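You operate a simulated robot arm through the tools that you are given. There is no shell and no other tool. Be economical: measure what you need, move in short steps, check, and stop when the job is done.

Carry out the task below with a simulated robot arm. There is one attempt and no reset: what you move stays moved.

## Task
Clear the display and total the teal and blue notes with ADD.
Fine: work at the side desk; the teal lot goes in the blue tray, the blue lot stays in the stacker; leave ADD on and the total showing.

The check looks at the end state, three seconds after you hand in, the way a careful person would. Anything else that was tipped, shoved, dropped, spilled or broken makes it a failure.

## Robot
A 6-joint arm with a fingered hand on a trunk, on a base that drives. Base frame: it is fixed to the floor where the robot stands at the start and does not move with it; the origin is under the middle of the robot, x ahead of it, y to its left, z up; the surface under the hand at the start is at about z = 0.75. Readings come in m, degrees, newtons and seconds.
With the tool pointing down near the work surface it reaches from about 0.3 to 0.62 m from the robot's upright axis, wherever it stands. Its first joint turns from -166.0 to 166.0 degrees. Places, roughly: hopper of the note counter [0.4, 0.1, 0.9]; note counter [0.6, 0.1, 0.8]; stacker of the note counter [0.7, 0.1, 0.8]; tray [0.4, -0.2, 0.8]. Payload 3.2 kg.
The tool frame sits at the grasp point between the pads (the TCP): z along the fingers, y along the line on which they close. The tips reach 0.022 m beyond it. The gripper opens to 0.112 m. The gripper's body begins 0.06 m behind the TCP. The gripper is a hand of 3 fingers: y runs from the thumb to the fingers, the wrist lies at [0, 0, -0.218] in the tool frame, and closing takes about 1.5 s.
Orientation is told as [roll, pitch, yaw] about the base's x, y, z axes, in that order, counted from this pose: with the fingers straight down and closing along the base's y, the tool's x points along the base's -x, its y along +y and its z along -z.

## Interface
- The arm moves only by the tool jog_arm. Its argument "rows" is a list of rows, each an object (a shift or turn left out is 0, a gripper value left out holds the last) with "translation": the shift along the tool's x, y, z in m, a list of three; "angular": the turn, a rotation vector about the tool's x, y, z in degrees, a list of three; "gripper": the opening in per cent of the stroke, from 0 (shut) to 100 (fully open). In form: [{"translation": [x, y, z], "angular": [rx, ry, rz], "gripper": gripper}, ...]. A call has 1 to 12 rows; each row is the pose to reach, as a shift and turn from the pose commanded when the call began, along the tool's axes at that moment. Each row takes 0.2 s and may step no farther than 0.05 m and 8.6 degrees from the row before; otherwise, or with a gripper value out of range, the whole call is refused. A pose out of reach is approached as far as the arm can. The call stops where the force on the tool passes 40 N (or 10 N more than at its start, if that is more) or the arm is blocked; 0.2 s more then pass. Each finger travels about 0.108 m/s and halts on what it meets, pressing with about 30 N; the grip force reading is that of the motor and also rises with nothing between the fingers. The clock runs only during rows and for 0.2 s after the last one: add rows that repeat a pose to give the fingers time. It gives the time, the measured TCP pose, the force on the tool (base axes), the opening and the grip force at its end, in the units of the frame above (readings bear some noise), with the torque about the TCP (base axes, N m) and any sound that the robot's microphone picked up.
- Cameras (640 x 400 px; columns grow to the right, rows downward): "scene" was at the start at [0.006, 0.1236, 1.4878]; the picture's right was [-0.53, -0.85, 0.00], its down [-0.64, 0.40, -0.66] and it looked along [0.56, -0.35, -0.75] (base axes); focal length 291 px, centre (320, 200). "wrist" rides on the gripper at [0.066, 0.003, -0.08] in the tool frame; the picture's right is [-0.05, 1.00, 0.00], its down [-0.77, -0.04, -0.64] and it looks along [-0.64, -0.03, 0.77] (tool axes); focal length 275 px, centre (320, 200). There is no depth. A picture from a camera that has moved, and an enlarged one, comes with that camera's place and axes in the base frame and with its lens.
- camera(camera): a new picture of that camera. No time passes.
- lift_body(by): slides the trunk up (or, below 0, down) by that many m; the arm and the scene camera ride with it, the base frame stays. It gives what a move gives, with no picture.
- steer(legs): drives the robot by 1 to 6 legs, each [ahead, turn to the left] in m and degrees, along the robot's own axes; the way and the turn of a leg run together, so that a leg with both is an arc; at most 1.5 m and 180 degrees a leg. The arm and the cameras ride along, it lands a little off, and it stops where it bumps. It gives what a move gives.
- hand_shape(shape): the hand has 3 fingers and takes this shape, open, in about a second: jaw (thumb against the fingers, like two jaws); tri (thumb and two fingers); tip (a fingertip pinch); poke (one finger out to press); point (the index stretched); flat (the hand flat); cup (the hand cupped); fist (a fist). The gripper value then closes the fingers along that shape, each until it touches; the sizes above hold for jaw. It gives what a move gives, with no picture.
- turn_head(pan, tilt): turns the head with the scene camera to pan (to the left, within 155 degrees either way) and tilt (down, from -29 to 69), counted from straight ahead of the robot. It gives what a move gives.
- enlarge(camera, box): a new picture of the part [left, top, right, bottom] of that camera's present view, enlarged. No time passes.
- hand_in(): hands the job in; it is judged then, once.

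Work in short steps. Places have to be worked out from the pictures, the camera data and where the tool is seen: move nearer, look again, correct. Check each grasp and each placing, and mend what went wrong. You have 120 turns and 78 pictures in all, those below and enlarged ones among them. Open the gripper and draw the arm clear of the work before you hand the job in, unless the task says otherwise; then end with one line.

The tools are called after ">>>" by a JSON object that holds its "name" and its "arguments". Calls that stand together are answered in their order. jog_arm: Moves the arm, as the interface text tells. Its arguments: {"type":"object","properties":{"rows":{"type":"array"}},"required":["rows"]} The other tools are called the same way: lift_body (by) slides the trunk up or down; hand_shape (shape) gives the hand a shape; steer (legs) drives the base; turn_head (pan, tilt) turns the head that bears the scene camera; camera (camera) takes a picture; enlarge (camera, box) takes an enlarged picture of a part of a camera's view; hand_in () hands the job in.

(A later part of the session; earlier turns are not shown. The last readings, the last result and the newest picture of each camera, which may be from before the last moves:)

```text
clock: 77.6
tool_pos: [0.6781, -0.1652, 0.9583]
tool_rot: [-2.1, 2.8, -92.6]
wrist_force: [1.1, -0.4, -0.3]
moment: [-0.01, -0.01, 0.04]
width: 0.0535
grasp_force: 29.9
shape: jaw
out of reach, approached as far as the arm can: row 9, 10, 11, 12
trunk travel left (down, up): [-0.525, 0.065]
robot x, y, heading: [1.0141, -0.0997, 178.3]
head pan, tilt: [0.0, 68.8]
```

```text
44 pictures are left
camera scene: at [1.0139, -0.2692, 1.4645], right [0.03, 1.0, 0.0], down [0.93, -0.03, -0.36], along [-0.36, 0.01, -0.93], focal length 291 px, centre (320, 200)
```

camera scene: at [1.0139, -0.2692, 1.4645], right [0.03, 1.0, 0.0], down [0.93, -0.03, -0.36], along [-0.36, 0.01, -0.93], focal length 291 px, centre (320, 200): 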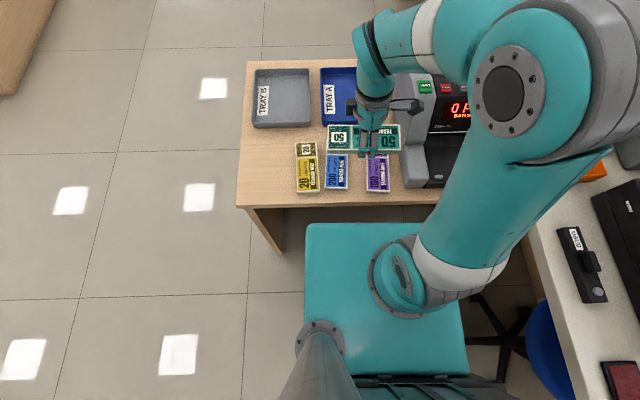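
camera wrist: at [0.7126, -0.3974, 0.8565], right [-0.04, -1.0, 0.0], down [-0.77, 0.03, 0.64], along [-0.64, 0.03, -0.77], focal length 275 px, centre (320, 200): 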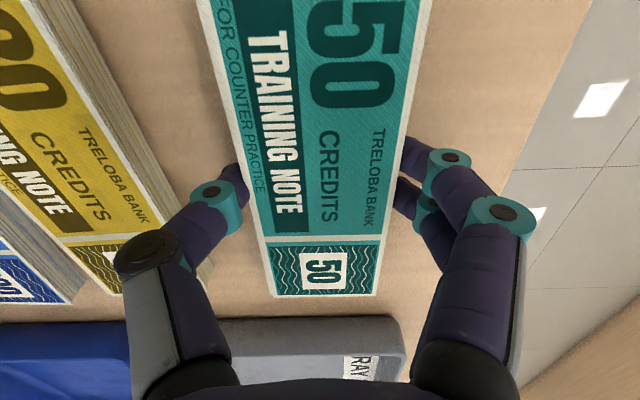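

The bundle is held level enough. The limit I hit was being too close to the arm's axis, so I raise the trunk 6 cm for reach. Then I level the hand and take it over the tray area at z of about 1.0.

>>> {"name": "lift_body", "arguments": {"by": 0.06}}

>>> {"name": "jog_arm", "arguments": {"rows": [{"translation": [0, -0.03, 0.005], "angular": [-2.1, -2.8, -2.6]}, {"translation": [-0.002, -0.07, 0.01], "angular": [-2.1, -2.8, -2.6]}, {"translation": [-0.004, -0.11, 0.012], "angular": [-2.1, -2.8, -2.6]}, {"translation": [-0.006, -0.15, 0.013], "angular": [-2.1, -2.8, -2.6]}, {"translation": [-0.009, -0.19, 0.015], "angular": [-2.1, -2.8, -2.6]}, {"translation": [-0.009, -0.208, 0.015], "angular": [-2.1, -2.8, -2.6]}]}}

>>> {"name": "camera", "arguments": {"camera": "scene"}}

>>> {"name": "camera", "arguments": {"camera": "wrist"}}

```text
clock: 78.6
tool_pos: [0.6767, -0.1646, 1.0192]
tool_rot: [-2.1, 2.8, -92.8]
wrist_force: [0.4, -0.4, -0.1]
moment: [-0.01, 0.01, -0.01]
width: 0.0534
grasp_force: 29.7
shape: jaw
trunk travel left (down, up): [-0.585, 0.005]
robot x, y, heading: [1.0132, -0.1015, 178.4]
head pan, tilt: [0.0, 68.8]
```

```text
clock: 80.0
tool_pos: [0.5362, -0.221, 0.9641]
tool_rot: [-2.7, 2.6, -92.5]
wrist_force: [0.0, -0.3, -0.6]
moment: [0.01, -0.07, 0.03]
width: 0.0531
grasp_force: 29.9
shape: jaw
out of reach, approached as far as the arm can: row 1, 2, 3, 4, 5, 6
trunk travel left (down, up): [-0.585, 0.005]
robot x, y, heading: [1.0151, -0.101, 178.5]
head pan, tilt: [0.0, 68.8]
```

```text
43 pictures are left
camera scene: at [1.014, -0.2692, 1.5245], right [0.03, 1.0, 0.0], down [0.93, -0.03, -0.36], along [-0.36, 0.01, -0.93], focal length 291 px, centre (320, 200)
```

scene: 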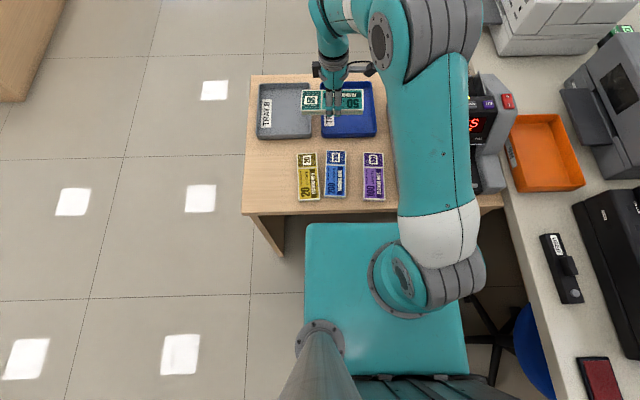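

```text
42 pictures are left
camera wrist: at [0.5473, -0.1606, 1.048], right [0.99, -0.09, -0.05], down [-0.04, -0.8, 0.6], along [-0.09, -0.6, -0.8], focal length 275 px, centre (320, 200)
```

wrist: 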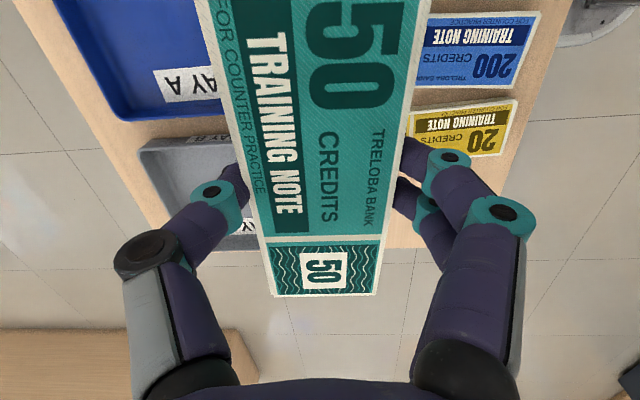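

Yaw -90 sits at a wrist limit, since every row was "out of reach". The other direction, yaw +90, should be free, so I rotate the bundle back the other way.

>>> {"name": "jog_arm", "arguments": {"rows": [{"angular": [0, 0, 8.5]}, {"angular": [0, 0, 17]}, {"angular": [0, 0, 25.5]}, {"angular": [0, 0, 34]}, {"angular": [0, 0, 42.5]}, {"angular": [0, 0, 51]}, {"angular": [0, 0, 59.5]}, {"angular": [0, 0, 68]}, {"angular": [0, 0, 76.5]}, {"angular": [0, 0, 85]}, {"angular": [0, 0, 93.5]}, {"angular": [0, 0, 93.5]}]}}

>>> {"name": "jog_arm", "arguments": {"rows": [{"angular": [0, 0, 8.5]}, {"angular": [0, 0, 17]}, {"angular": [0, 0, 25.5]}, {"angular": [0, 0, 34]}, {"angular": [0, 0, 42.5]}, {"angular": [0, 0, 51]}, {"angular": [0, 0, 59.5]}, {"angular": [0, 0, 68]}, {"angular": [0, 0, 76.5]}, {"angular": [0, 0, 84]}, {"angular": [0, 0, 84]}]}}

```text
clock: 82.6
tool_pos: [0.5367, -0.2219, 0.9632]
tool_rot: [-2.4, -3.0, 174.0]
wrist_force: [0.0, 0.1, -1.4]
moment: [0.01, -0.03, 0.02]
width: 0.0533
grasp_force: 30.4
shape: jaw
trunk travel left (down, up): [-0.585, 0.005]
robot x, y, heading: [1.0174, -0.1027, 178.4]
head pan, tilt: [0.0, 68.8]
```

```text
clock: 85.0
tool_pos: [0.5395, -0.2222, 0.9625]
tool_rot: [2.6, -2.7, 89.8]
wrist_force: [-0.2, -0.6, -1.9]
moment: [0.01, 0.02, -0.02]
width: 0.0533
grasp_force: 30.1
shape: jaw
trunk travel left (down, up): [-0.585, 0.005]
robot x, y, heading: [1.0161, -0.1009, 178.5]
head pan, tilt: [0.0, 68.8]
```

Yaw +90 works. I level the hand and lift to z = 1.0, moving closer to the machine.

>>> {"name": "jog_arm", "arguments": {"rows": [{"translation": [-0.02, 0.01, -0.02], "angular": [2.6, 2.7, 0]}, {"translation": [-0.05, 0.02, -0.04], "angular": [2.6, 2.7, 0]}, {"translation": [-0.07, 0.03, -0.045], "angular": [2.6, 2.7, 0]}, {"translation": [-0.07, 0.03, -0.045], "angular": [2.6, 2.7, 0]}]}}

>>> {"name": "camera", "arguments": {"camera": "wrist"}}

>>> {"name": "camera", "arguments": {"camera": "scene"}}

```text
clock: 86.0
tool_pos: [0.5092, -0.1567, 1.0118]
tool_rot: [0.0, 0.2, 89.9]
wrist_force: [-0.4, 0.9, -1.2]
moment: [0.0, 0.01, 0.0]
width: 0.0531
grasp_force: 30.0
shape: jaw
trunk travel left (down, up): [-0.585, 0.005]
robot x, y, heading: [1.0143, -0.1008, 178.6]
head pan, tilt: [0.0, 68.8]
```

```text
41 pictures are left
camera wrist: at [0.5069, -0.2228, 1.0919], right [-1.0, 0.05, 0.0], down [0.04, 0.77, 0.64], along [0.03, 0.63, -0.77], focal length 275 px, centre (320, 200)
```

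wrist: 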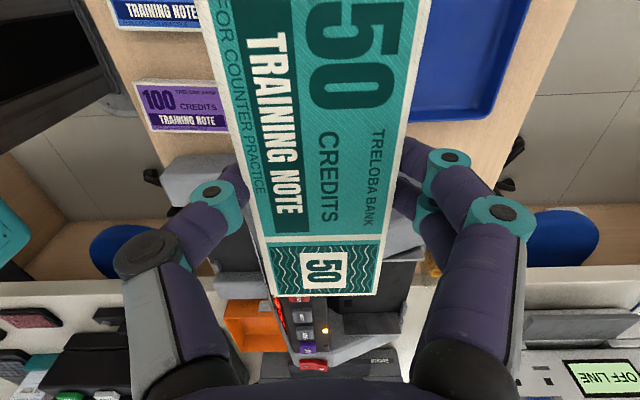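

```text
40 pictures are left
camera scene: at [1.0139, -0.2692, 1.5245], right [0.03, 1.0, 0.0], down [0.93, -0.03, -0.36], along [-0.36, 0.01, -0.93], focal length 291 px, centre (320, 200)
```

scene: 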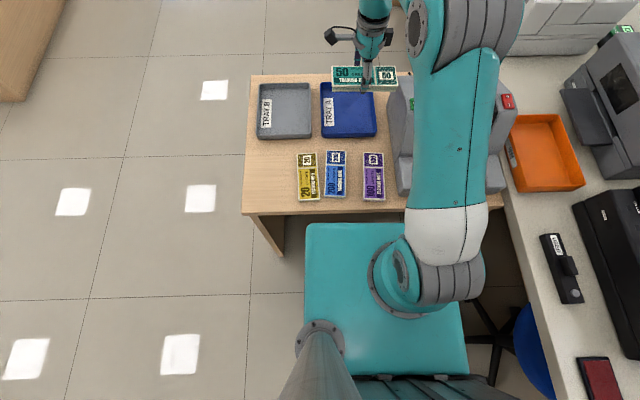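

The hand is level. I carry the bundle across the side column to above the hopper at about (0.455, 0.095), keeping z at 1.01.

>>> {"name": "jog_arm", "arguments": {"rows": [{"translation": [-0.04, 0.01, 0]}, {"translation": [-0.085, 0.02, 0]}, {"translation": [-0.13, 0.03, 0]}, {"translation": [-0.175, 0.04, 0]}, {"translation": [-0.22, 0.05, 0]}, {"translation": [-0.252, 0.054, 0]}, {"translation": [-0.252, 0.054, 0]}]}}

>>> {"name": "camera", "arguments": {"camera": "wrist"}}

>>> {"name": "enlarge", "arguments": {"camera": "scene", "box": [360, 0, 560, 200]}}

```text
clock: 87.6
tool_pos: [0.4551, 0.0958, 1.011]
tool_rot: [0.0, 0.0, 90.0]
wrist_force: [0.2, -0.4, -0.9]
moment: [-0.02, 0.02, -0.03]
width: 0.0534
grasp_force: 30.3
shape: jaw
trunk travel left (down, up): [-0.585, 0.005]
robot x, y, heading: [1.0149, -0.1015, 178.4]
head pan, tilt: [0.0, 68.8]
```

```text
39 pictures are left
camera wrist: at [0.4535, 0.0293, 1.0913], right [-1.0, 0.05, 0.0], down [0.04, 0.77, 0.64], along [0.03, 0.63, -0.77], focal length 275 px, centre (320, 200)
```

wrist: 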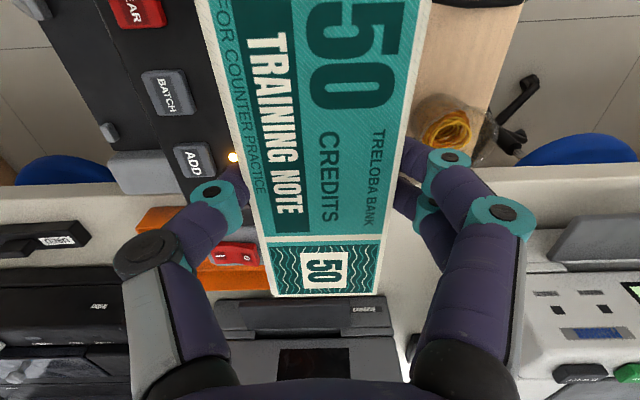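

```text
2.00 times, centred on (460, 100) of scene
camera zoom: at [1.0139, -0.2692, 1.5245], right [0.03, 1.0, 0.0], down [0.93, -0.03, -0.36], along [-0.36, 0.01, -0.93], focal length 581 px, centre (40, 400)
```

zoom: 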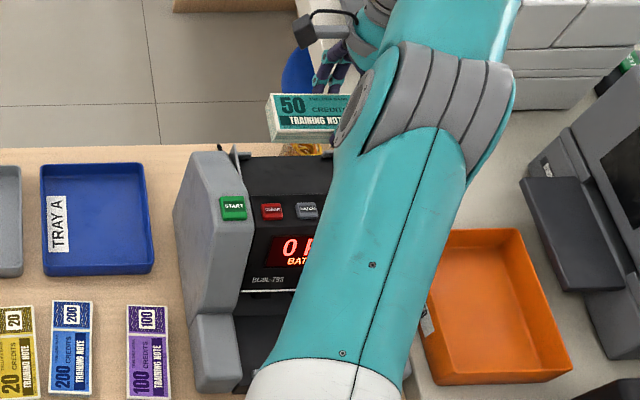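

The bundle's ends should be at y of about 0.024 and 0.173, and the hopper walls at about 0.018 and 0.178, so it is well centred. I lower it into the hopper with small steps near the end.

>>> {"name": "jog_arm", "arguments": {"rows": [{"translation": [0, 0, 0.03]}, {"translation": [0, 0, 0.06]}, {"translation": [0, 0, 0.075]}, {"translation": [0, 0, 0.083]}, {"translation": [0, 0, 0.09]}, {"translation": [0, 0, 0.096]}, {"translation": [0, 0, 0.102]}, {"translation": [0, 0, 0.108]}]}}

>>> {"name": "camera", "arguments": {"camera": "wrist"}}

```text
clock: 89.4
tool_pos: [0.4531, 0.0966, 0.9039]
tool_rot: [0.0, 0.1, 89.9]
wrist_force: [-0.8, 0.1, -0.5]
moment: [-0.03, -0.09, 0.03]
width: 0.0533
grasp_force: 29.7
shape: jaw
trunk travel left (down, up): [-0.585, 0.005]
robot x, y, heading: [1.0161, -0.1022, 178.7]
head pan, tilt: [0.0, 68.8]
```

```text
37 pictures are left
camera wrist: at [0.4523, 0.0295, 0.9846], right [-1.0, 0.05, 0.0], down [0.04, 0.77, 0.64], along [0.03, 0.63, -0.77], focal length 275 px, centre (320, 200)
```

wrist: 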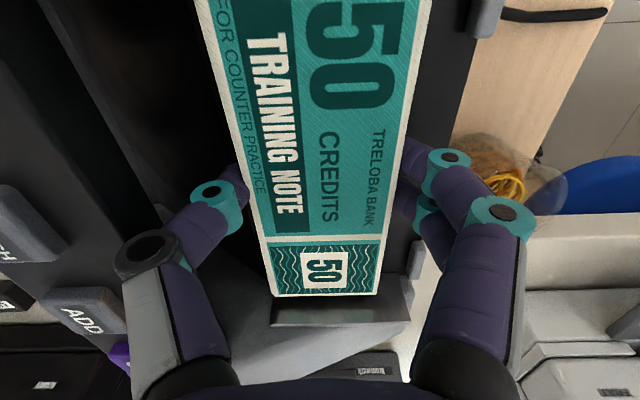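

The bundle is down between the side walls with no contact yet. I continue down in 4 mm steps until it touches.

>>> {"name": "jog_arm", "arguments": {"rows": [{"translation": [0, 0, 0.004]}, {"translation": [0, 0, 0.008]}, {"translation": [0, 0, 0.012]}, {"translation": [0, 0, 0.016]}, {"translation": [0, 0, 0.02]}, {"translation": [0, 0, 0.024]}, {"translation": [0, 0, 0.028]}]}}

>>> {"name": "camera", "arguments": {"camera": "wrist"}}

```text
clock: 90.2
tool_pos: [0.454, 0.0971, 0.9013]
tool_rot: [0.9, -0.3, 90.1]
wrist_force: [0.8, -1.9, 17.7]
moment: [-0.02, -0.43, 0.02]
width: 0.0532
grasp_force: 30.0
shape: jaw
trunk travel left (down, up): [-0.585, 0.005]
robot x, y, heading: [1.0122, -0.1037, 178.5]
head pan, tilt: [0.0, 68.8]
stopped in row 3: the force on the tool passed its limit at 45 N (the readings are from after the stop); the commanded pose is now the measured one
```

```text
36 pictures are left
camera wrist: at [0.4521, 0.0293, 0.9798], right [-1.0, 0.04, 0.01], down [0.04, 0.77, 0.64], along [0.02, 0.64, -0.77], focal length 275 px, centre (320, 200)
```

wrist: 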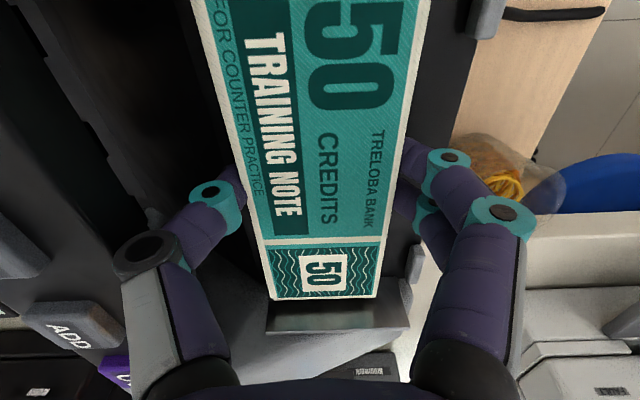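

It touched the sloped plate on its rear edge. I ease up 2 mm, open a little to let it settle, then lift away.

>>> {"name": "jog_arm", "arguments": {"rows": [{"translation": [0, 0, -0.003]}, {"translation": [0, 0, -0.003], "gripper": 58}, {"translation": [0, 0, -0.003], "gripper": 66}, {"translation": [0, 0, -0.003], "gripper": 70}, {"translation": [0, 0, -0.02], "gripper": 70}, {"translation": [0, 0, -0.06], "gripper": 70}, {"translation": [0, 0, -0.1], "gripper": 70}, {"translation": [0, 0, -0.12], "gripper": 70}]}}

>>> {"name": "camera", "arguments": {"camera": "wrist"}}

```text
clock: 92.0
tool_pos: [0.4536, 0.0974, 1.018]
tool_rot: [0.5, -0.2, 90.1]
wrist_force: [0.5, 0.5, -0.2]
moment: [0.01, -0.02, -0.03]
width: 0.0781
grasp_force: 0.1
shape: jaw
trunk travel left (down, up): [-0.585, 0.005]
robot x, y, heading: [1.0106, -0.1036, 178.5]
head pan, tilt: [0.0, 68.8]
```

```text
35 pictures are left
camera wrist: at [0.4525, 0.0299, 1.0975], right [-1.0, 0.04, 0.01], down [0.04, 0.77, 0.64], along [0.02, 0.64, -0.77], focal length 275 px, centre (320, 200)
```

wrist: 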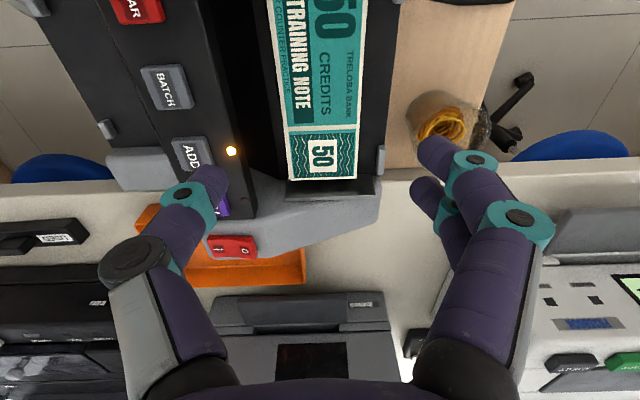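

The bundle lies squarely in the hopper. For START I keep this yaw and use the thumb again: open fully, tilt 20°, and hover over START near (0.54, -0.017).

>>> {"name": "jog_arm", "arguments": {"rows": [{"translation": [0.03, -0.01, 0], "angular": [-5, 0, 0], "gripper": 100}, {"translation": [0.06, -0.02, 0], "angular": [-10, 0, 0], "gripper": 100}, {"translation": [0.09, -0.03, 0.003], "angular": [-15, 0, 0], "gripper": 100}, {"translation": [0.114, -0.038, 0.006], "angular": [-20, 0, 0], "gripper": 100}, {"translation": [0.114, -0.038, 0.006], "angular": [-20, 0, 0], "gripper": 100}]}}

>>> {"name": "camera", "arguments": {"camera": "wrist"}}

>>> {"name": "enlarge", "arguments": {"camera": "scene", "box": [370, 30, 530, 190]}}

```text
clock: 93.2
tool_pos: [0.4916, -0.0171, 1.0134]
tool_rot: [20.6, -0.2, 90.2]
wrist_force: [-0.4, -0.1, -0.4]
moment: [0.01, 0.04, 0.0]
width: 0.1118
grasp_force: 0.0
shape: jaw
trunk travel left (down, up): [-0.585, 0.005]
robot x, y, heading: [1.0122, -0.1042, 178.6]
head pan, tilt: [0.0, 68.8]
```

```text
34 pictures are left
camera wrist: at [0.5185, -0.0854, 1.0885], right [-0.94, 0.04, 0.35], down [0.26, 0.77, 0.59], along [-0.25, 0.64, -0.73], focal length 275 px, centre (320, 200)
```

wrist: 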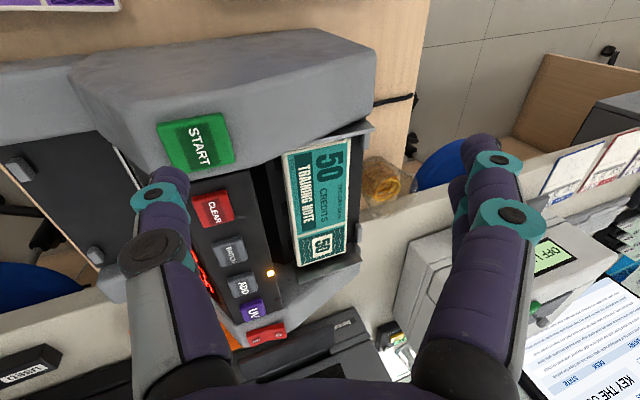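

```text
2.50 times, centred on (450, 110) of scene
camera zoom: at [1.0137, -0.2689, 1.5245], right [0.03, 1.0, 0.0], down [0.93, -0.03, -0.36], along [-0.36, 0.01, -0.93], focal length 727 px, centre (-5, 425)
```

zoom: 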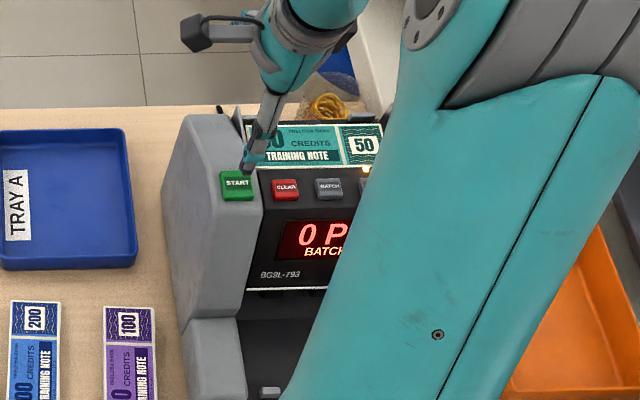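

The thumb tip is on the START button's column. I press down in small steps.

>>> {"name": "jog_arm", "arguments": {"rows": [{"translation": [0.001, -0.0051, 0.0141]}, {"translation": [0.001, -0.0072, 0.0197]}, {"translation": [0.001, -0.0082, 0.0226]}, {"translation": [0.001, -0.0092, 0.0254]}, {"translation": [0.001, -0.0103, 0.0282]}, {"translation": [0.001, -0.0113, 0.031]}, {"translation": [0.001, -0.0123, 0.0338]}, {"translation": [0.001, -0.0133, 0.0366]}]}}

>>> {"name": "jog_arm", "arguments": {"rows": [{"translation": [0, 0.01, -0.03]}, {"translation": [0, 0.024, -0.066]}, {"translation": [0, 0.024, -0.066]}, {"translation": [0, 0.024, -0.066]}]}}

>>> {"name": "enlarge", "arguments": {"camera": "scene", "box": [370, 30, 530, 230]}}

```text
clock: 95.0
tool_pos: [0.4922, -0.0176, 0.9744]
tool_rot: [21.0, -0.3, 90.1]
wrist_force: [-4.1, -0.2, 32.4]
moment: [-0.01, -1.79, 0.02]
width: 0.1119
grasp_force: 0.0
shape: jaw
trunk travel left (down, up): [-0.585, 0.005]
robot x, y, heading: [1.0154, -0.1057, 178.2]
head pan, tilt: [0.0, 68.8]
heard: click
```

```text
clock: 96.0
tool_pos: [0.4914, -0.0182, 1.0415]
tool_rot: [20.4, -0.3, 90.1]
wrist_force: [0.2, -0.3, 0.7]
moment: [0.01, 0.01, -0.02]
width: 0.1117
grasp_force: 0.1
shape: jaw
trunk travel left (down, up): [-0.585, 0.005]
robot x, y, heading: [1.0153, -0.1033, 178.5]
head pan, tilt: [0.0, 68.8]
```

```text
2.00 times, centred on (450, 130) of scene
camera zoom: at [1.0138, -0.2691, 1.5245], right [0.03, 1.0, 0.0], down [0.93, -0.03, -0.36], along [-0.36, 0.01, -0.93], focal length 581 px, centre (60, 340)
```

zoom: 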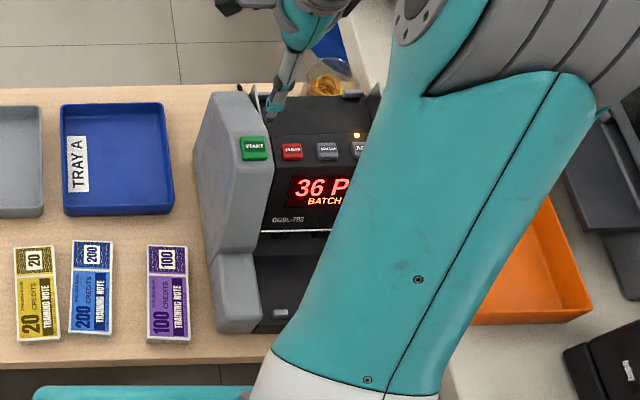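

The count ran: 36 PCS. I lift, level the hand, turn it back and move to look into the stacker.

>>> {"name": "jog_arm", "arguments": {"rows": [{"translation": [-0.02, -0.025, -0.0285], "angular": [5, 0, 0]}, {"translation": [-0.04, -0.05, -0.057], "angular": [10, 0, 0]}, {"translation": [-0.06, -0.075, -0.0855], "angular": [15, 0, 0]}, {"translation": [-0.08, -0.1, -0.114], "angular": [20.4, 0, 0]}, {"translation": [-0.1, -0.125, -0.1425], "angular": [20.4, 0, 0]}, {"translation": [-0.118, -0.149, -0.171], "angular": [20.4, 0, 0]}]}}

>>> {"name": "jog_arm", "arguments": {"rows": [{"angular": [0, 0, -8.5]}, {"angular": [0, 0, -17]}, {"angular": [0, 0, -25.5]}, {"angular": [0, 0, -34]}, {"angular": [0, 0, -42.5]}, {"angular": [0, 0, -51]}, {"angular": [0, 0, -59.5]}, {"angular": [0, 0, -68]}, {"angular": [0, 0, -76.5]}, {"angular": [0, 0, -85]}, {"angular": [0, 0, -90]}]}}

>>> {"name": "camera", "arguments": {"camera": "wrist"}}

>>> {"name": "camera", "arguments": {"camera": "scene"}}

```text
clock: 97.4
tool_pos: [0.69, 0.1006, 1.15]
tool_rot: [0.3, -0.2, 90.1]
wrist_force: [0.2, -0.2, 0.0]
moment: [-0.02, 0.01, 0.0]
width: 0.1121
grasp_force: 0.1
shape: jaw
trunk travel left (down, up): [-0.585, 0.005]
robot x, y, heading: [1.0184, -0.1037, 178.6]
head pan, tilt: [0.0, 68.8]
```

```text
clock: 99.8
tool_pos: [0.691, 0.0998, 1.1489]
tool_rot: [-0.2, -0.2, -179.7]
wrist_force: [-0.3, -1.2, 0.3]
moment: [0.0, 0.0, 0.02]
width: 0.1118
grasp_force: 0.1
shape: jaw
trunk travel left (down, up): [-0.585, 0.005]
robot x, y, heading: [1.0157, -0.1042, 178.5]
head pan, tilt: [0.0, 68.8]
```

```text
31 pictures are left
camera wrist: at [0.7586, 0.0959, 1.2293], right [-0.04, -1.0, 0.0], down [-0.77, 0.03, 0.64], along [-0.64, 0.03, -0.77], focal length 275 px, centre (320, 200)
```

wrist: 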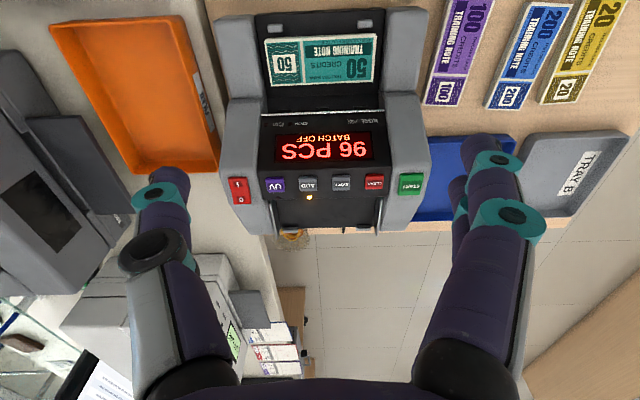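

```text
30 pictures are left
camera scene: at [1.0139, -0.2691, 1.5245], right [0.03, 1.0, 0.0], down [0.93, -0.03, -0.36], along [-0.36, 0.01, -0.93], focal length 291 px, centre (320, 200)
```

scene: 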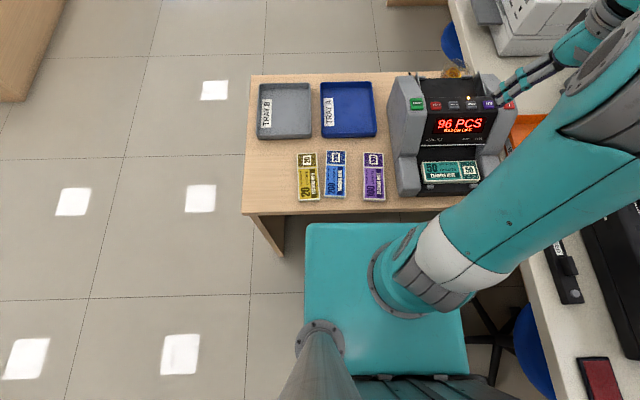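

The count finished at 96 PCS and the teal lot lies in the stacker near (0.663, 0.101, 0.81). I zoom in to judge the room around it for the fingers.

>>> {"name": "enlarge", "arguments": {"camera": "wrist", "box": [200, 0, 440, 150]}}

>>> {"name": "enlarge", "arguments": {"camera": "scene", "box": [380, 65, 540, 215]}}

```text
2.67 times, centred on (320, 75) of wrist
camera zoom: at [0.7586, 0.0959, 1.2293], right [-0.04, -1.0, 0.0], down [-0.77, 0.03, 0.64], along [-0.64, 0.03, -0.77], focal length 734 px, centre (320, 533)
```

zoom: 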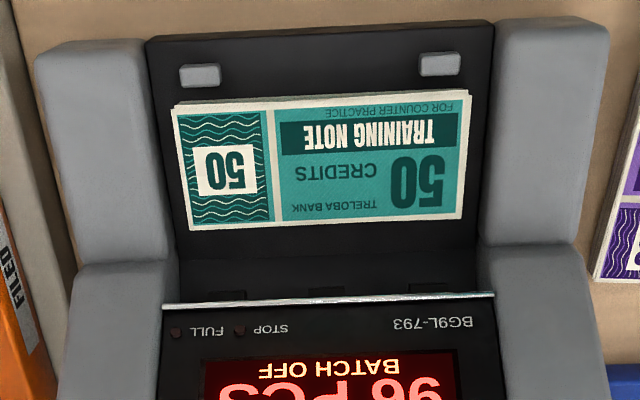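

```text
2.67 times, centred on (460, 140) of scene
camera zoom: at [1.0139, -0.2691, 1.5245], right [0.03, 1.0, 0.0], down [0.93, -0.03, -0.36], along [-0.36, 0.01, -0.93], focal length 775 px, centre (-53, 360)
```

zoom: 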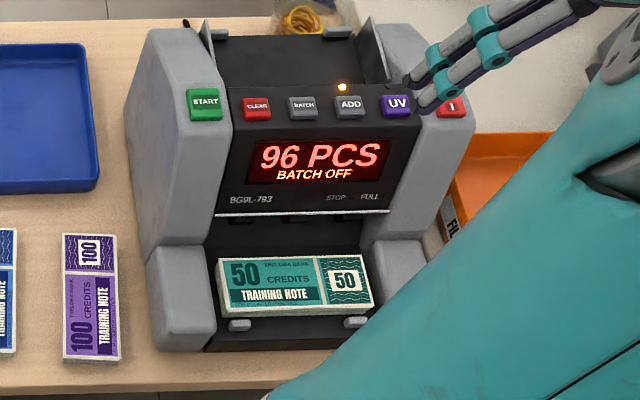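

The bundle lies flat in the stacker: x 0.632 to 0.689, top z = 0.81, with the panel lip at x = 0.603. I turn the hand to yaw 90 and set the opening to 0.08.

>>> {"name": "jog_arm", "arguments": {"rows": [{"angular": [0, 0, 8.5], "gripper": 71}, {"angular": [0, 0, 17]}, {"angular": [0, 0, 25.5]}, {"angular": [0, 0, 34]}, {"angular": [0, 0, 42.5]}, {"angular": [0, 0, 51]}, {"angular": [0, 0, 59.5]}, {"angular": [0, 0, 68]}, {"angular": [0, 0, 76.5]}, {"angular": [0, 0, 85]}, {"angular": [0, 0, 90.3]}]}}

>>> {"name": "jog_arm", "arguments": {"rows": [{"translation": [0, 0.007, 0.045], "angular": [-4, 0, 0]}, {"translation": [0, 0.014, 0.09], "angular": [-8, 0, 0]}, {"translation": [0, 0.021, 0.135], "angular": [-8, 0, 0]}, {"translation": [0, 0.026, 0.18], "angular": [-8, 0, 0]}, {"translation": [0, 0.03, 0.22], "angular": [-8, 0, 0]}, {"translation": [0, 0.03, 0.26], "angular": [-8, 0, 0]}, {"translation": [0, 0.03, 0.26], "angular": [-8, 0, 0]}]}}

>>> {"name": "camera", "arguments": {"camera": "wrist"}}

```text
clock: 102.2
tool_pos: [0.6912, 0.0995, 1.1506]
tool_rot: [0.2, -0.2, 89.7]
wrist_force: [0.7, 0.9, -0.1]
moment: [0.04, 0.03, 0.05]
width: 0.0803
grasp_force: 0.2
shape: jaw
trunk travel left (down, up): [-0.585, 0.005]
robot x, y, heading: [1.0125, -0.1036, 178.0]
head pan, tilt: [0.0, 68.8]
```

```text
clock: 103.8
tool_pos: [0.66, 0.1, 0.8913]
tool_rot: [8.2, -0.2, 89.8]
wrist_force: [0.2, -0.4, 0.0]
moment: [-0.03, 0.02, 0.01]
width: 0.08
grasp_force: 0.0
shape: jaw
trunk travel left (down, up): [-0.585, 0.005]
robot x, y, heading: [1.0147, -0.0978, 178.4]
head pan, tilt: [0.0, 68.8]
```

```text
27 pictures are left
camera wrist: at [0.6692, 0.0326, 0.97], right [-0.99, 0.05, 0.14], down [0.13, 0.77, 0.63], along [-0.08, 0.64, -0.77], focal length 275 px, centre (320, 200)
```

wrist: 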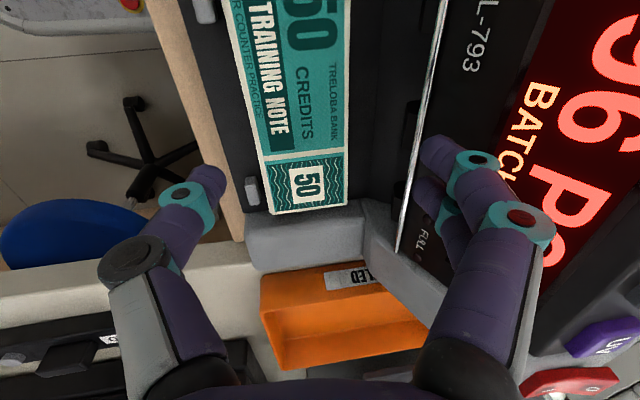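

Everything lines up: bundle centre at x = 0.66 and y = 0.10. I narrow the opening a bit to stay clear of the panel lip and descend slowly.

>>> {"name": "jog_arm", "arguments": {"rows": [{"translation": [0, -0.002, 0], "gripper": 64}, {"translation": [0, -0.005, 0.02]}, {"translation": [0, -0.0076, 0.04]}, {"translation": [0, -0.0097, 0.055]}, {"translation": [0, -0.0108, 0.063]}, {"translation": [0, -0.0117, 0.069]}, {"translation": [0, -0.0121, 0.072]}]}}

>>> {"name": "camera", "arguments": {"camera": "wrist"}}

```text
clock: 105.4
tool_pos: [0.6626, 0.1024, 0.8187]
tool_rot: [8.2, -0.2, 89.8]
wrist_force: [0.3, -0.5, 0.9]
moment: [0.0, -0.04, 0.0]
width: 0.0721
grasp_force: 0.0
shape: jaw
trunk travel left (down, up): [-0.585, 0.005]
robot x, y, heading: [1.0148, -0.104, 178.2]
head pan, tilt: [0.0, 68.8]
```

```text
26 pictures are left
camera wrist: at [0.6717, 0.0343, 0.8976], right [-0.99, 0.05, 0.14], down [0.13, 0.77, 0.63], along [-0.08, 0.64, -0.77], focal length 275 px, centre (320, 200)
```

wrist: 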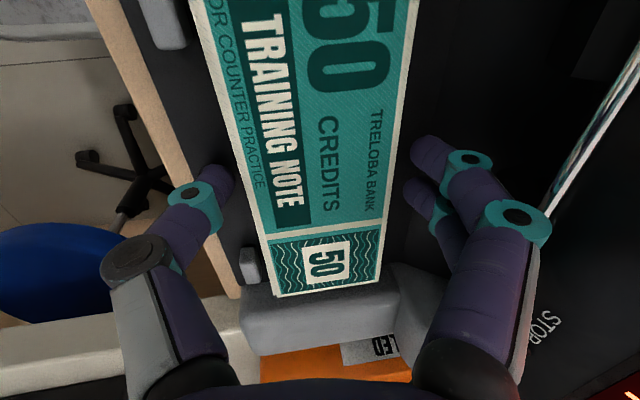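

The fingers straddle the bundle well. I untilt by 4° so that both sides reach down the stack, then close.

>>> {"name": "jog_arm", "arguments": {"rows": [{"translation": [0, 0, 0.001], "angular": [4, 0, 0]}, {"translation": [0, 0, 0.002], "angular": [4, 0, 0]}, {"translation": [0, 0, 0.002], "angular": [4, 0, 0], "gripper": 30}, {"translation": [0, 0, 0.002], "angular": [4, 0, 0], "gripper": 30}, {"translation": [0, 0, 0.002], "angular": [4, 0, 0], "gripper": 30}]}}

>>> {"name": "jog_arm", "arguments": {"rows": [{"translation": [0, 0, -0.01]}, {"translation": [0, -0.001, -0.03]}, {"translation": [0, -0.002, -0.06]}, {"translation": [0, -0.003, -0.1]}, {"translation": [0, -0.003, -0.14]}]}}

>>> {"name": "camera", "arguments": {"camera": "wrist"}}

>>> {"name": "camera", "arguments": {"camera": "scene"}}

```text
clock: 106.6
tool_pos: [0.6615, 0.1017, 0.8155]
tool_rot: [4.1, -0.2, 89.8]
wrist_force: [0.3, -0.4, 0.7]
moment: [0.04, -0.04, 0.0]
width: 0.0539
grasp_force: 29.8
shape: jaw
trunk travel left (down, up): [-0.585, 0.005]
robot x, y, heading: [1.012, -0.1026, 178.4]
head pan, tilt: [0.0, 68.8]
```

```text
clock: 107.8
tool_pos: [0.6745, 0.0997, 0.9564]
tool_rot: [4.2, -0.3, 89.8]
wrist_force: [0.8, 0.5, -0.2]
moment: [0.01, 0.02, 0.02]
width: 0.0534
grasp_force: 30.4
shape: jaw
trunk travel left (down, up): [-0.585, 0.005]
robot x, y, heading: [1.0172, -0.1036, 178.6]
head pan, tilt: [0.0, 68.8]
```

```text
25 pictures are left
camera wrist: at [0.6777, 0.0332, 1.0365], right [-1.0, 0.05, 0.07], down [0.08, 0.77, 0.63], along [-0.02, 0.64, -0.77], focal length 275 px, centre (320, 200)
```

wrist: 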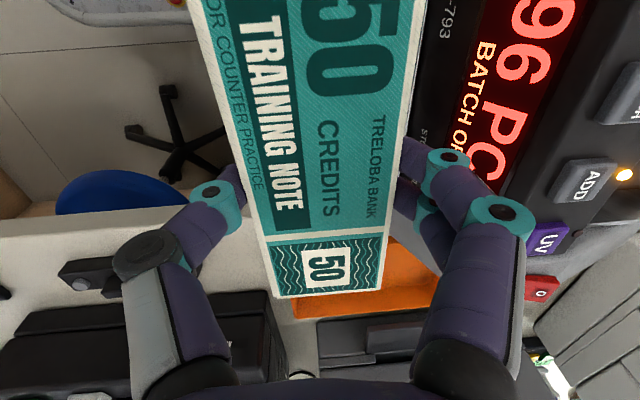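

```text
24 pictures are left
camera scene: at [1.0143, -0.2693, 1.5245], right [0.03, 1.0, 0.0], down [0.93, -0.03, -0.36], along [-0.36, 0.01, -0.93], focal length 291 px, centre (320, 200)
```

scene: 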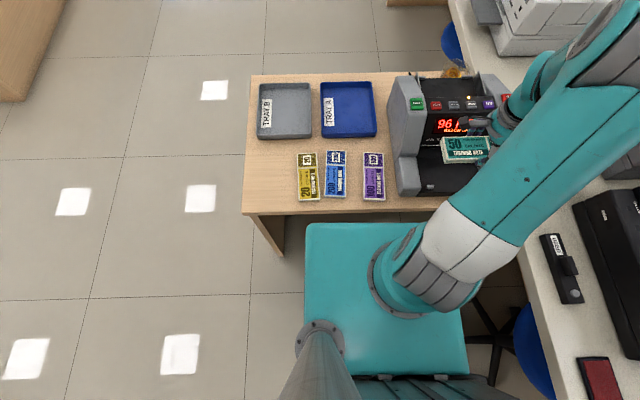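

The teal lot is out of the stacker. I lift clear, level, then swing it to above the blue tray, which spans x 0.31 to 0.52 and y -0.25 to -0.08, turning it lengthwise along x.

>>> {"name": "jog_arm", "arguments": {"rows": [{"translation": [0, 0.01, -0.04], "angular": [4, 0, 0]}, {"translation": [0, 0.03, -0.07], "angular": [4, 0, 0]}, {"translation": [0, 0.06, -0.075], "angular": [4, 0, 0]}, {"translation": [0, 0.09, -0.075], "angular": [4, 0, 0]}]}}

>>> {"name": "jog_arm", "arguments": {"rows": [{"translation": [0.024, 0, 0], "angular": [0, 0, -8.3]}, {"translation": [0.048, 0, 0], "angular": [0, 0, -16.6]}, {"translation": [0.072, 0, 0], "angular": [0, 0, -25]}, {"translation": [0.096, 0, 0], "angular": [0, 0, -33.3]}, {"translation": [0.12, 0, 0], "angular": [0, 0, -41.6]}, {"translation": [0.144, 0, 0], "angular": [0, 0, -50]}, {"translation": [0.168, 0, 0], "angular": [0, 0, -58.3]}, {"translation": [0.192, 0, 0], "angular": [0, 0, -66.6]}, {"translation": [0.216, 0, 0], "angular": [0, 0, -75]}, {"translation": [0.24, 0, 0], "angular": [0, 0, -83]}, {"translation": [0.264, 0, 0], "angular": [0, 0, -90]}, {"translation": [0.264, 0, 0], "angular": [0, 0, -90]}]}}

```text
clock: 108.8
tool_pos: [0.5903, 0.1014, 1.035]
tool_rot: [0.0, -0.2, 89.8]
wrist_force: [-0.3, -0.4, -1.2]
moment: [0.0, 0.02, 0.03]
width: 0.0535
grasp_force: 30.1
shape: jaw
trunk travel left (down, up): [-0.585, 0.005]
robot x, y, heading: [1.0134, -0.1019, 178.2]
head pan, tilt: [0.0, 68.8]
```

```text
clock: 111.4
tool_pos: [0.5901, -0.1625, 1.0353]
tool_rot: [-0.2, -0.2, 180.0]
wrist_force: [-0.2, -0.3, -0.9]
moment: [0.01, 0.01, -0.02]
width: 0.0536
grasp_force: 30.5
shape: jaw
trunk travel left (down, up): [-0.585, 0.005]
robot x, y, heading: [1.0118, -0.1017, 178.6]
head pan, tilt: [0.0, 68.8]
```

The hand is level at (0.590, -0.163). I move over the tray centre and down to z of about 0.86, then look.

>>> {"name": "jog_arm", "arguments": {"rows": [{"translation": [-0.035, 0, 0.03]}, {"translation": [-0.07, 0, 0.06]}, {"translation": [-0.105, 0, 0.09]}, {"translation": [-0.14, 0, 0.12]}, {"translation": [-0.175, 0, 0.15]}, {"translation": [-0.175, 0, 0.175]}, {"translation": [-0.175, 0, 0.175]}]}}

>>> {"name": "camera", "arguments": {"camera": "wrist"}}

>>> {"name": "enlarge", "arguments": {"camera": "scene", "box": [230, 50, 430, 210]}}

```text
clock: 113.0
tool_pos: [0.4132, -0.1618, 0.8614]
tool_rot: [-0.2, -0.1, 179.7]
wrist_force: [0.0, 0.0, -0.9]
moment: [-0.02, 0.04, 0.04]
width: 0.0534
grasp_force: 30.1
shape: jaw
trunk travel left (down, up): [-0.585, 0.005]
robot x, y, heading: [1.0121, -0.1037, 178.6]
head pan, tilt: [0.0, 68.8]
```

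```text
23 pictures are left
camera wrist: at [0.4816, -0.1662, 0.9412], right [-0.05, -1.0, 0.0], down [-0.77, 0.04, 0.64], along [-0.64, 0.03, -0.77], focal length 275 px, centre (320, 200)
```

wrist: 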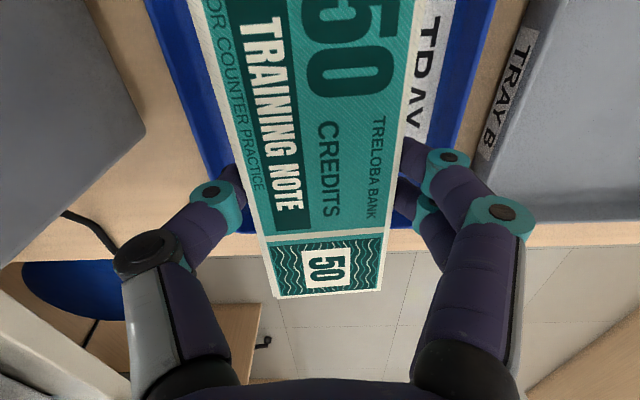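

```text
2.50 times, centred on (330, 130) of scene
camera zoom: at [1.0138, -0.2692, 1.5245], right [0.03, 1.0, 0.0], down [0.93, -0.03, -0.36], along [-0.36, 0.01, -0.93], focal length 727 px, centre (295, 375)
```

zoom: 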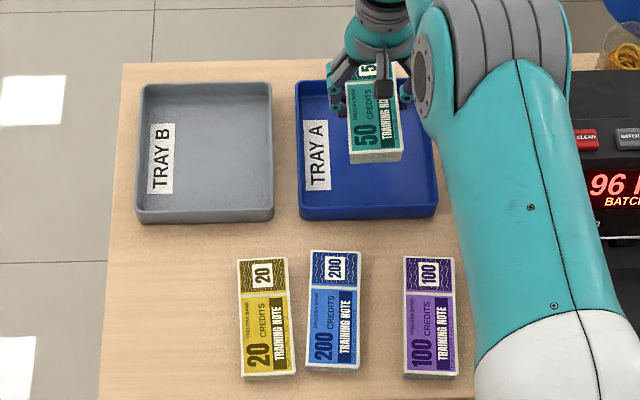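

The bundle is well inside the tray outline. I lower it to the tray floor, stepping finely at the end.

>>> {"name": "jog_arm", "arguments": {"rows": [{"translation": [0, 0, 0.035]}, {"translation": [0, 0, 0.065]}, {"translation": [0, 0, 0.071]}, {"translation": [0, 0, 0.075]}, {"translation": [0, 0, 0.078]}, {"translation": [0, 0, 0.081]}]}}

```text
clock: 114.4
tool_pos: [0.4131, -0.1624, 0.7799]
tool_rot: [-0.3, -0.4, 179.8]
wrist_force: [-1.6, -0.1, 4.9]
moment: [-0.26, 0.01, 0.02]
width: 0.0531
grasp_force: 29.8
shape: jaw
trunk travel left (down, up): [-0.585, 0.005]
robot x, y, heading: [1.0098, -0.1011, 178.5]
head pan, tilt: [0.0, 68.8]
```

It touches the tray floor (5 N). I open and lift straight up.

>>> {"name": "jog_arm", "arguments": {"rows": [{"gripper": 60}, {"gripper": 70}, {"gripper": 70}, {"translation": [0, 0, -0.03]}, {"translation": [0, 0, -0.075]}, {"translation": [0, 0, -0.12]}, {"translation": [0, 0, -0.165]}, {"translation": [0, 0, -0.2]}]}}

>>> {"name": "jog_arm", "arguments": {"rows": [{"translation": [0.04, 0, 0]}, {"translation": [0.085, 0, 0]}, {"translation": [0.13, 0.01, 0]}, {"translation": [0.175, 0.025, 0]}, {"translation": [0.21, 0.04, 0]}, {"translation": [0.24, 0.05, 0]}]}}

>>> {"name": "camera", "arguments": {"camera": "wrist"}}

>>> {"name": "enlarge", "arguments": {"camera": "scene", "box": [230, 50, 430, 210]}}

```text
clock: 116.2
tool_pos: [0.4158, -0.1611, 0.9792]
tool_rot: [-0.2, -0.2, 179.8]
wrist_force: [0.2, -0.1, -0.3]
moment: [-0.01, 0.0, 0.02]
width: 0.0779
grasp_force: 0.2
shape: jaw
trunk travel left (down, up): [-0.585, 0.005]
robot x, y, heading: [1.0147, -0.1039, 178.4]
head pan, tilt: [0.0, 68.8]
```

```text
clock: 117.6
tool_pos: [0.6545, -0.2124, 0.9776]
tool_rot: [-0.3, -0.1, 179.8]
wrist_force: [0.1, -0.2, 0.6]
moment: [0.01, -0.01, -0.01]
width: 0.0782
grasp_force: 0.1
shape: jaw
trunk travel left (down, up): [-0.585, 0.005]
robot x, y, heading: [1.0144, -0.1027, 178.3]
head pan, tilt: [0.0, 68.8]
```

```text
21 pictures are left
camera wrist: at [0.7221, -0.2171, 1.0588], right [-0.05, -1.0, 0.0], down [-0.77, 0.04, 0.64], along [-0.64, 0.03, -0.77], focal length 275 px, centre (320, 200)
```

wrist: 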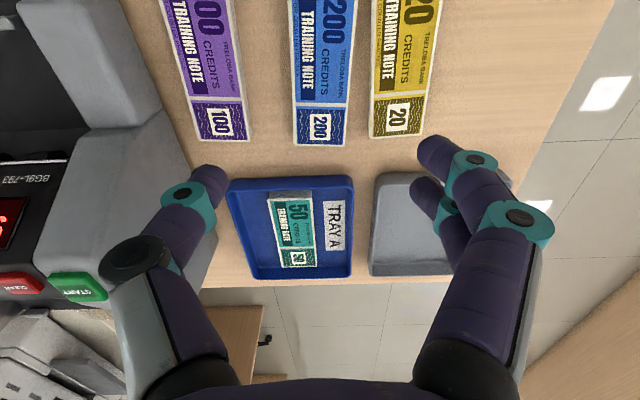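

```text
2.50 times, centred on (330, 130) of scene
camera zoom: at [1.0145, -0.2692, 1.5245], right [0.03, 1.0, 0.0], down [0.93, -0.03, -0.36], along [-0.36, 0.01, -0.93], focal length 727 px, centre (295, 375)
```

zoom: 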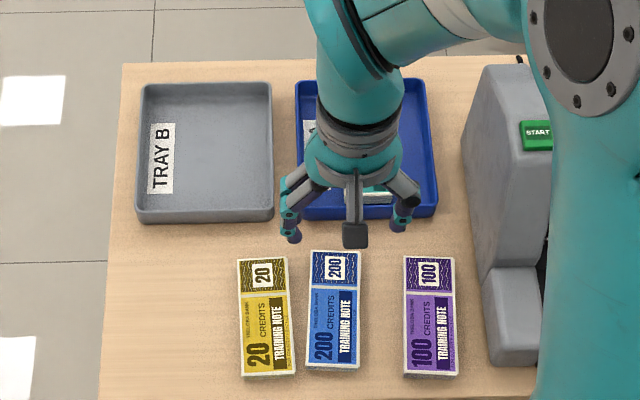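

The teal lot is in the blue tray. The blue bundle is centred near (0.638, -0.213), turned about 4°, with a narrow gap to the yellow one that widens towards the tray side. I aim a bit tray-side of centre at x = 0.605, with a narrow opening.

>>> {"name": "jog_arm", "arguments": {"rows": [{"translation": [-0.02, 0, 0.03], "angular": [0, 0, 3.9], "gripper": 59}, {"translation": [-0.04, -0.001, 0.065], "angular": [0, 0, 3.9], "gripper": 59}, {"translation": [-0.0495, -0.001, 0.105], "angular": [0, 0, 3.9], "gripper": 59}, {"translation": [-0.0495, -0.001, 0.14], "angular": [0, 0, 3.9], "gripper": 59}, {"translation": [-0.0495, -0.001, 0.167], "angular": [0, 0, 3.9], "gripper": 59}, {"translation": [-0.0495, -0.001, 0.167], "angular": [0, 0, 3.9], "gripper": 59}]}}

>>> {"name": "camera", "arguments": {"camera": "wrist"}}

>>> {"name": "enlarge", "arguments": {"camera": "scene", "box": [280, 90, 400, 210]}}

```text
clock: 119.0
tool_pos: [0.6036, -0.2106, 0.8113]
tool_rot: [-0.1, -0.1, 175.9]
wrist_force: [-0.1, 0.1, 1.0]
moment: [0.01, 0.02, 0.0]
width: 0.0667
grasp_force: 0.2
shape: jaw
trunk travel left (down, up): [-0.585, 0.005]
robot x, y, heading: [1.0111, -0.1042, 178.6]
head pan, tilt: [0.0, 68.8]
```

```text
19 pictures are left
camera wrist: at [0.6717, -0.2197, 0.8919], right [-0.12, -0.99, 0.0], down [-0.76, 0.09, 0.64], along [-0.63, 0.08, -0.77], focal length 275 px, centre (320, 200)
```

wrist: 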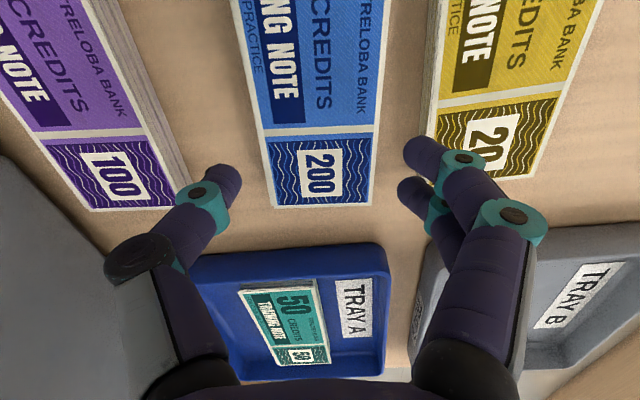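

```text
3.33 times, centred on (340, 150) of scene
camera zoom: at [1.0139, -0.2692, 1.5245], right [0.03, 1.0, 0.0], down [0.93, -0.03, -0.36], along [-0.36, 0.01, -0.93], focal length 969 px, centre (253, 367)
```

zoom: 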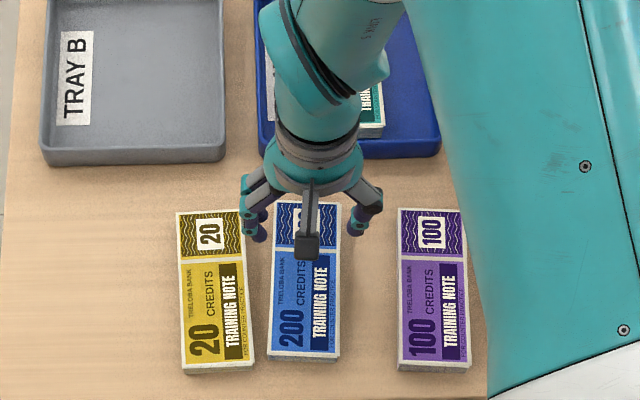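

At the finger location the gap to yellow is about 24 mm and the blue bundle's centre is at y = -0.2124. I nudge 2 mm, descend and close.

>>> {"name": "jog_arm", "arguments": {"rows": [{"translation": [0, 0.0018, 0.012]}, {"translation": [0, 0.0018, 0.024]}, {"translation": [0, 0.0018, 0.034]}, {"translation": [0, 0.0018, 0.034], "gripper": 30}, {"translation": [0, 0.0018, 0.034], "gripper": 30}, {"translation": [0, 0.0018, 0.034], "gripper": 30}]}}

>>> {"name": "camera", "arguments": {"camera": "wrist"}}

```text
clock: 120.4
tool_pos: [0.6042, -0.2133, 0.7782]
tool_rot: [-0.2, -0.2, 176.0]
wrist_force: [-0.4, -0.5, 0.3]
moment: [0.0, -0.01, 0.0]
width: 0.0537
grasp_force: 30.0
shape: jaw
trunk travel left (down, up): [-0.585, 0.005]
robot x, y, heading: [1.0122, -0.1005, 178.4]
head pan, tilt: [0.0, 68.8]
```

```text
17 pictures are left
camera wrist: at [0.6721, -0.2227, 0.8577], right [-0.12, -0.99, 0.0], down [-0.76, 0.09, 0.64], along [-0.63, 0.08, -0.77], focal length 275 px, centre (320, 200)
```

wrist: 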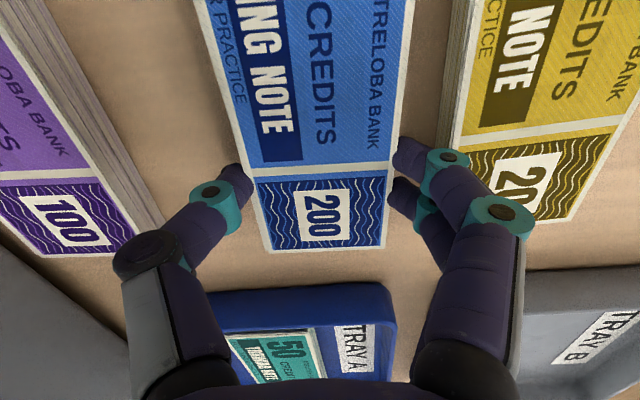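

The grip is good at 0.0537. The bundle's centre is 4 cm off the TCP along tool +x, and I'll allow for that. I lift, then turn to yaw 90.

>>> {"name": "jog_arm", "arguments": {"rows": [{"translation": [0, 0, -0.04]}, {"translation": [0, 0, -0.085]}, {"translation": [0, 0, -0.13]}, {"translation": [0, 0, -0.175]}, {"translation": [0, 0, -0.22]}, {"translation": [0, 0, -0.232]}]}}

>>> {"name": "jog_arm", "arguments": {"rows": [{"translation": [-0.0085, -0.0044, 0], "angular": [0, 0, 8]}, {"translation": [-0.017, -0.0088, 0], "angular": [0, 0, 16]}, {"translation": [-0.0255, -0.0132, 0], "angular": [0, 0, 24]}, {"translation": [-0.034, -0.0177, 0], "angular": [0, 0, 32]}, {"translation": [-0.0426, -0.022, 0], "angular": [0, 0, 40]}, {"translation": [-0.051, -0.0265, 0], "angular": [0, 0, 48]}, {"translation": [-0.06, -0.031, 0], "angular": [0, 0, 56]}, {"translation": [-0.068, -0.0353, 0], "angular": [0, 0, 64]}, {"translation": [-0.0767, -0.0398, 0], "angular": [0, 0, 72]}, {"translation": [-0.085, -0.044, 0], "angular": [0, 0, 80]}, {"translation": [-0.0937, -0.0486, 0], "angular": [0, 0, 86]}, {"translation": [-0.0937, -0.0486, 0], "angular": [0, 0, 86]}]}}

>>> {"name": "camera", "arguments": {"camera": "scene"}}

```text
clock: 121.8
tool_pos: [0.605, -0.216, 1.0079]
tool_rot: [-0.3, -0.2, 175.8]
wrist_force: [1.9, 1.0, 0.7]
moment: [0.0, 0.06, 0.02]
width: 0.0532
grasp_force: 29.9
shape: jaw
trunk travel left (down, up): [-0.585, 0.005]
robot x, y, heading: [1.0122, -0.1003, 178.6]
head pan, tilt: [0.0, 68.8]
```

```text
clock: 124.4
tool_pos: [0.5145, -0.158, 1.0091]
tool_rot: [0.1, -0.2, 89.8]
wrist_force: [0.7, -0.5, -0.7]
moment: [0.03, 0.01, 0.0]
width: 0.0534
grasp_force: 30.3
shape: jaw
trunk travel left (down, up): [-0.585, 0.005]
robot x, y, heading: [1.0141, -0.1048, 178.4]
head pan, tilt: [0.0, 68.8]
```

```text
16 pictures are left
camera scene: at [1.0138, -0.2692, 1.5245], right [0.03, 1.0, 0.0], down [0.93, -0.03, -0.36], along [-0.36, 0.01, -0.93], focal length 291 px, centre (320, 200)
```

scene: 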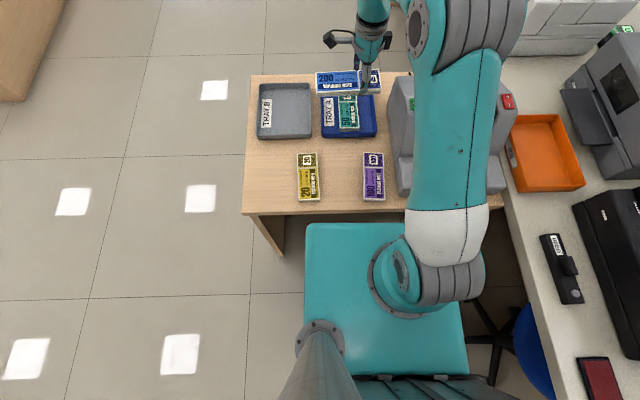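

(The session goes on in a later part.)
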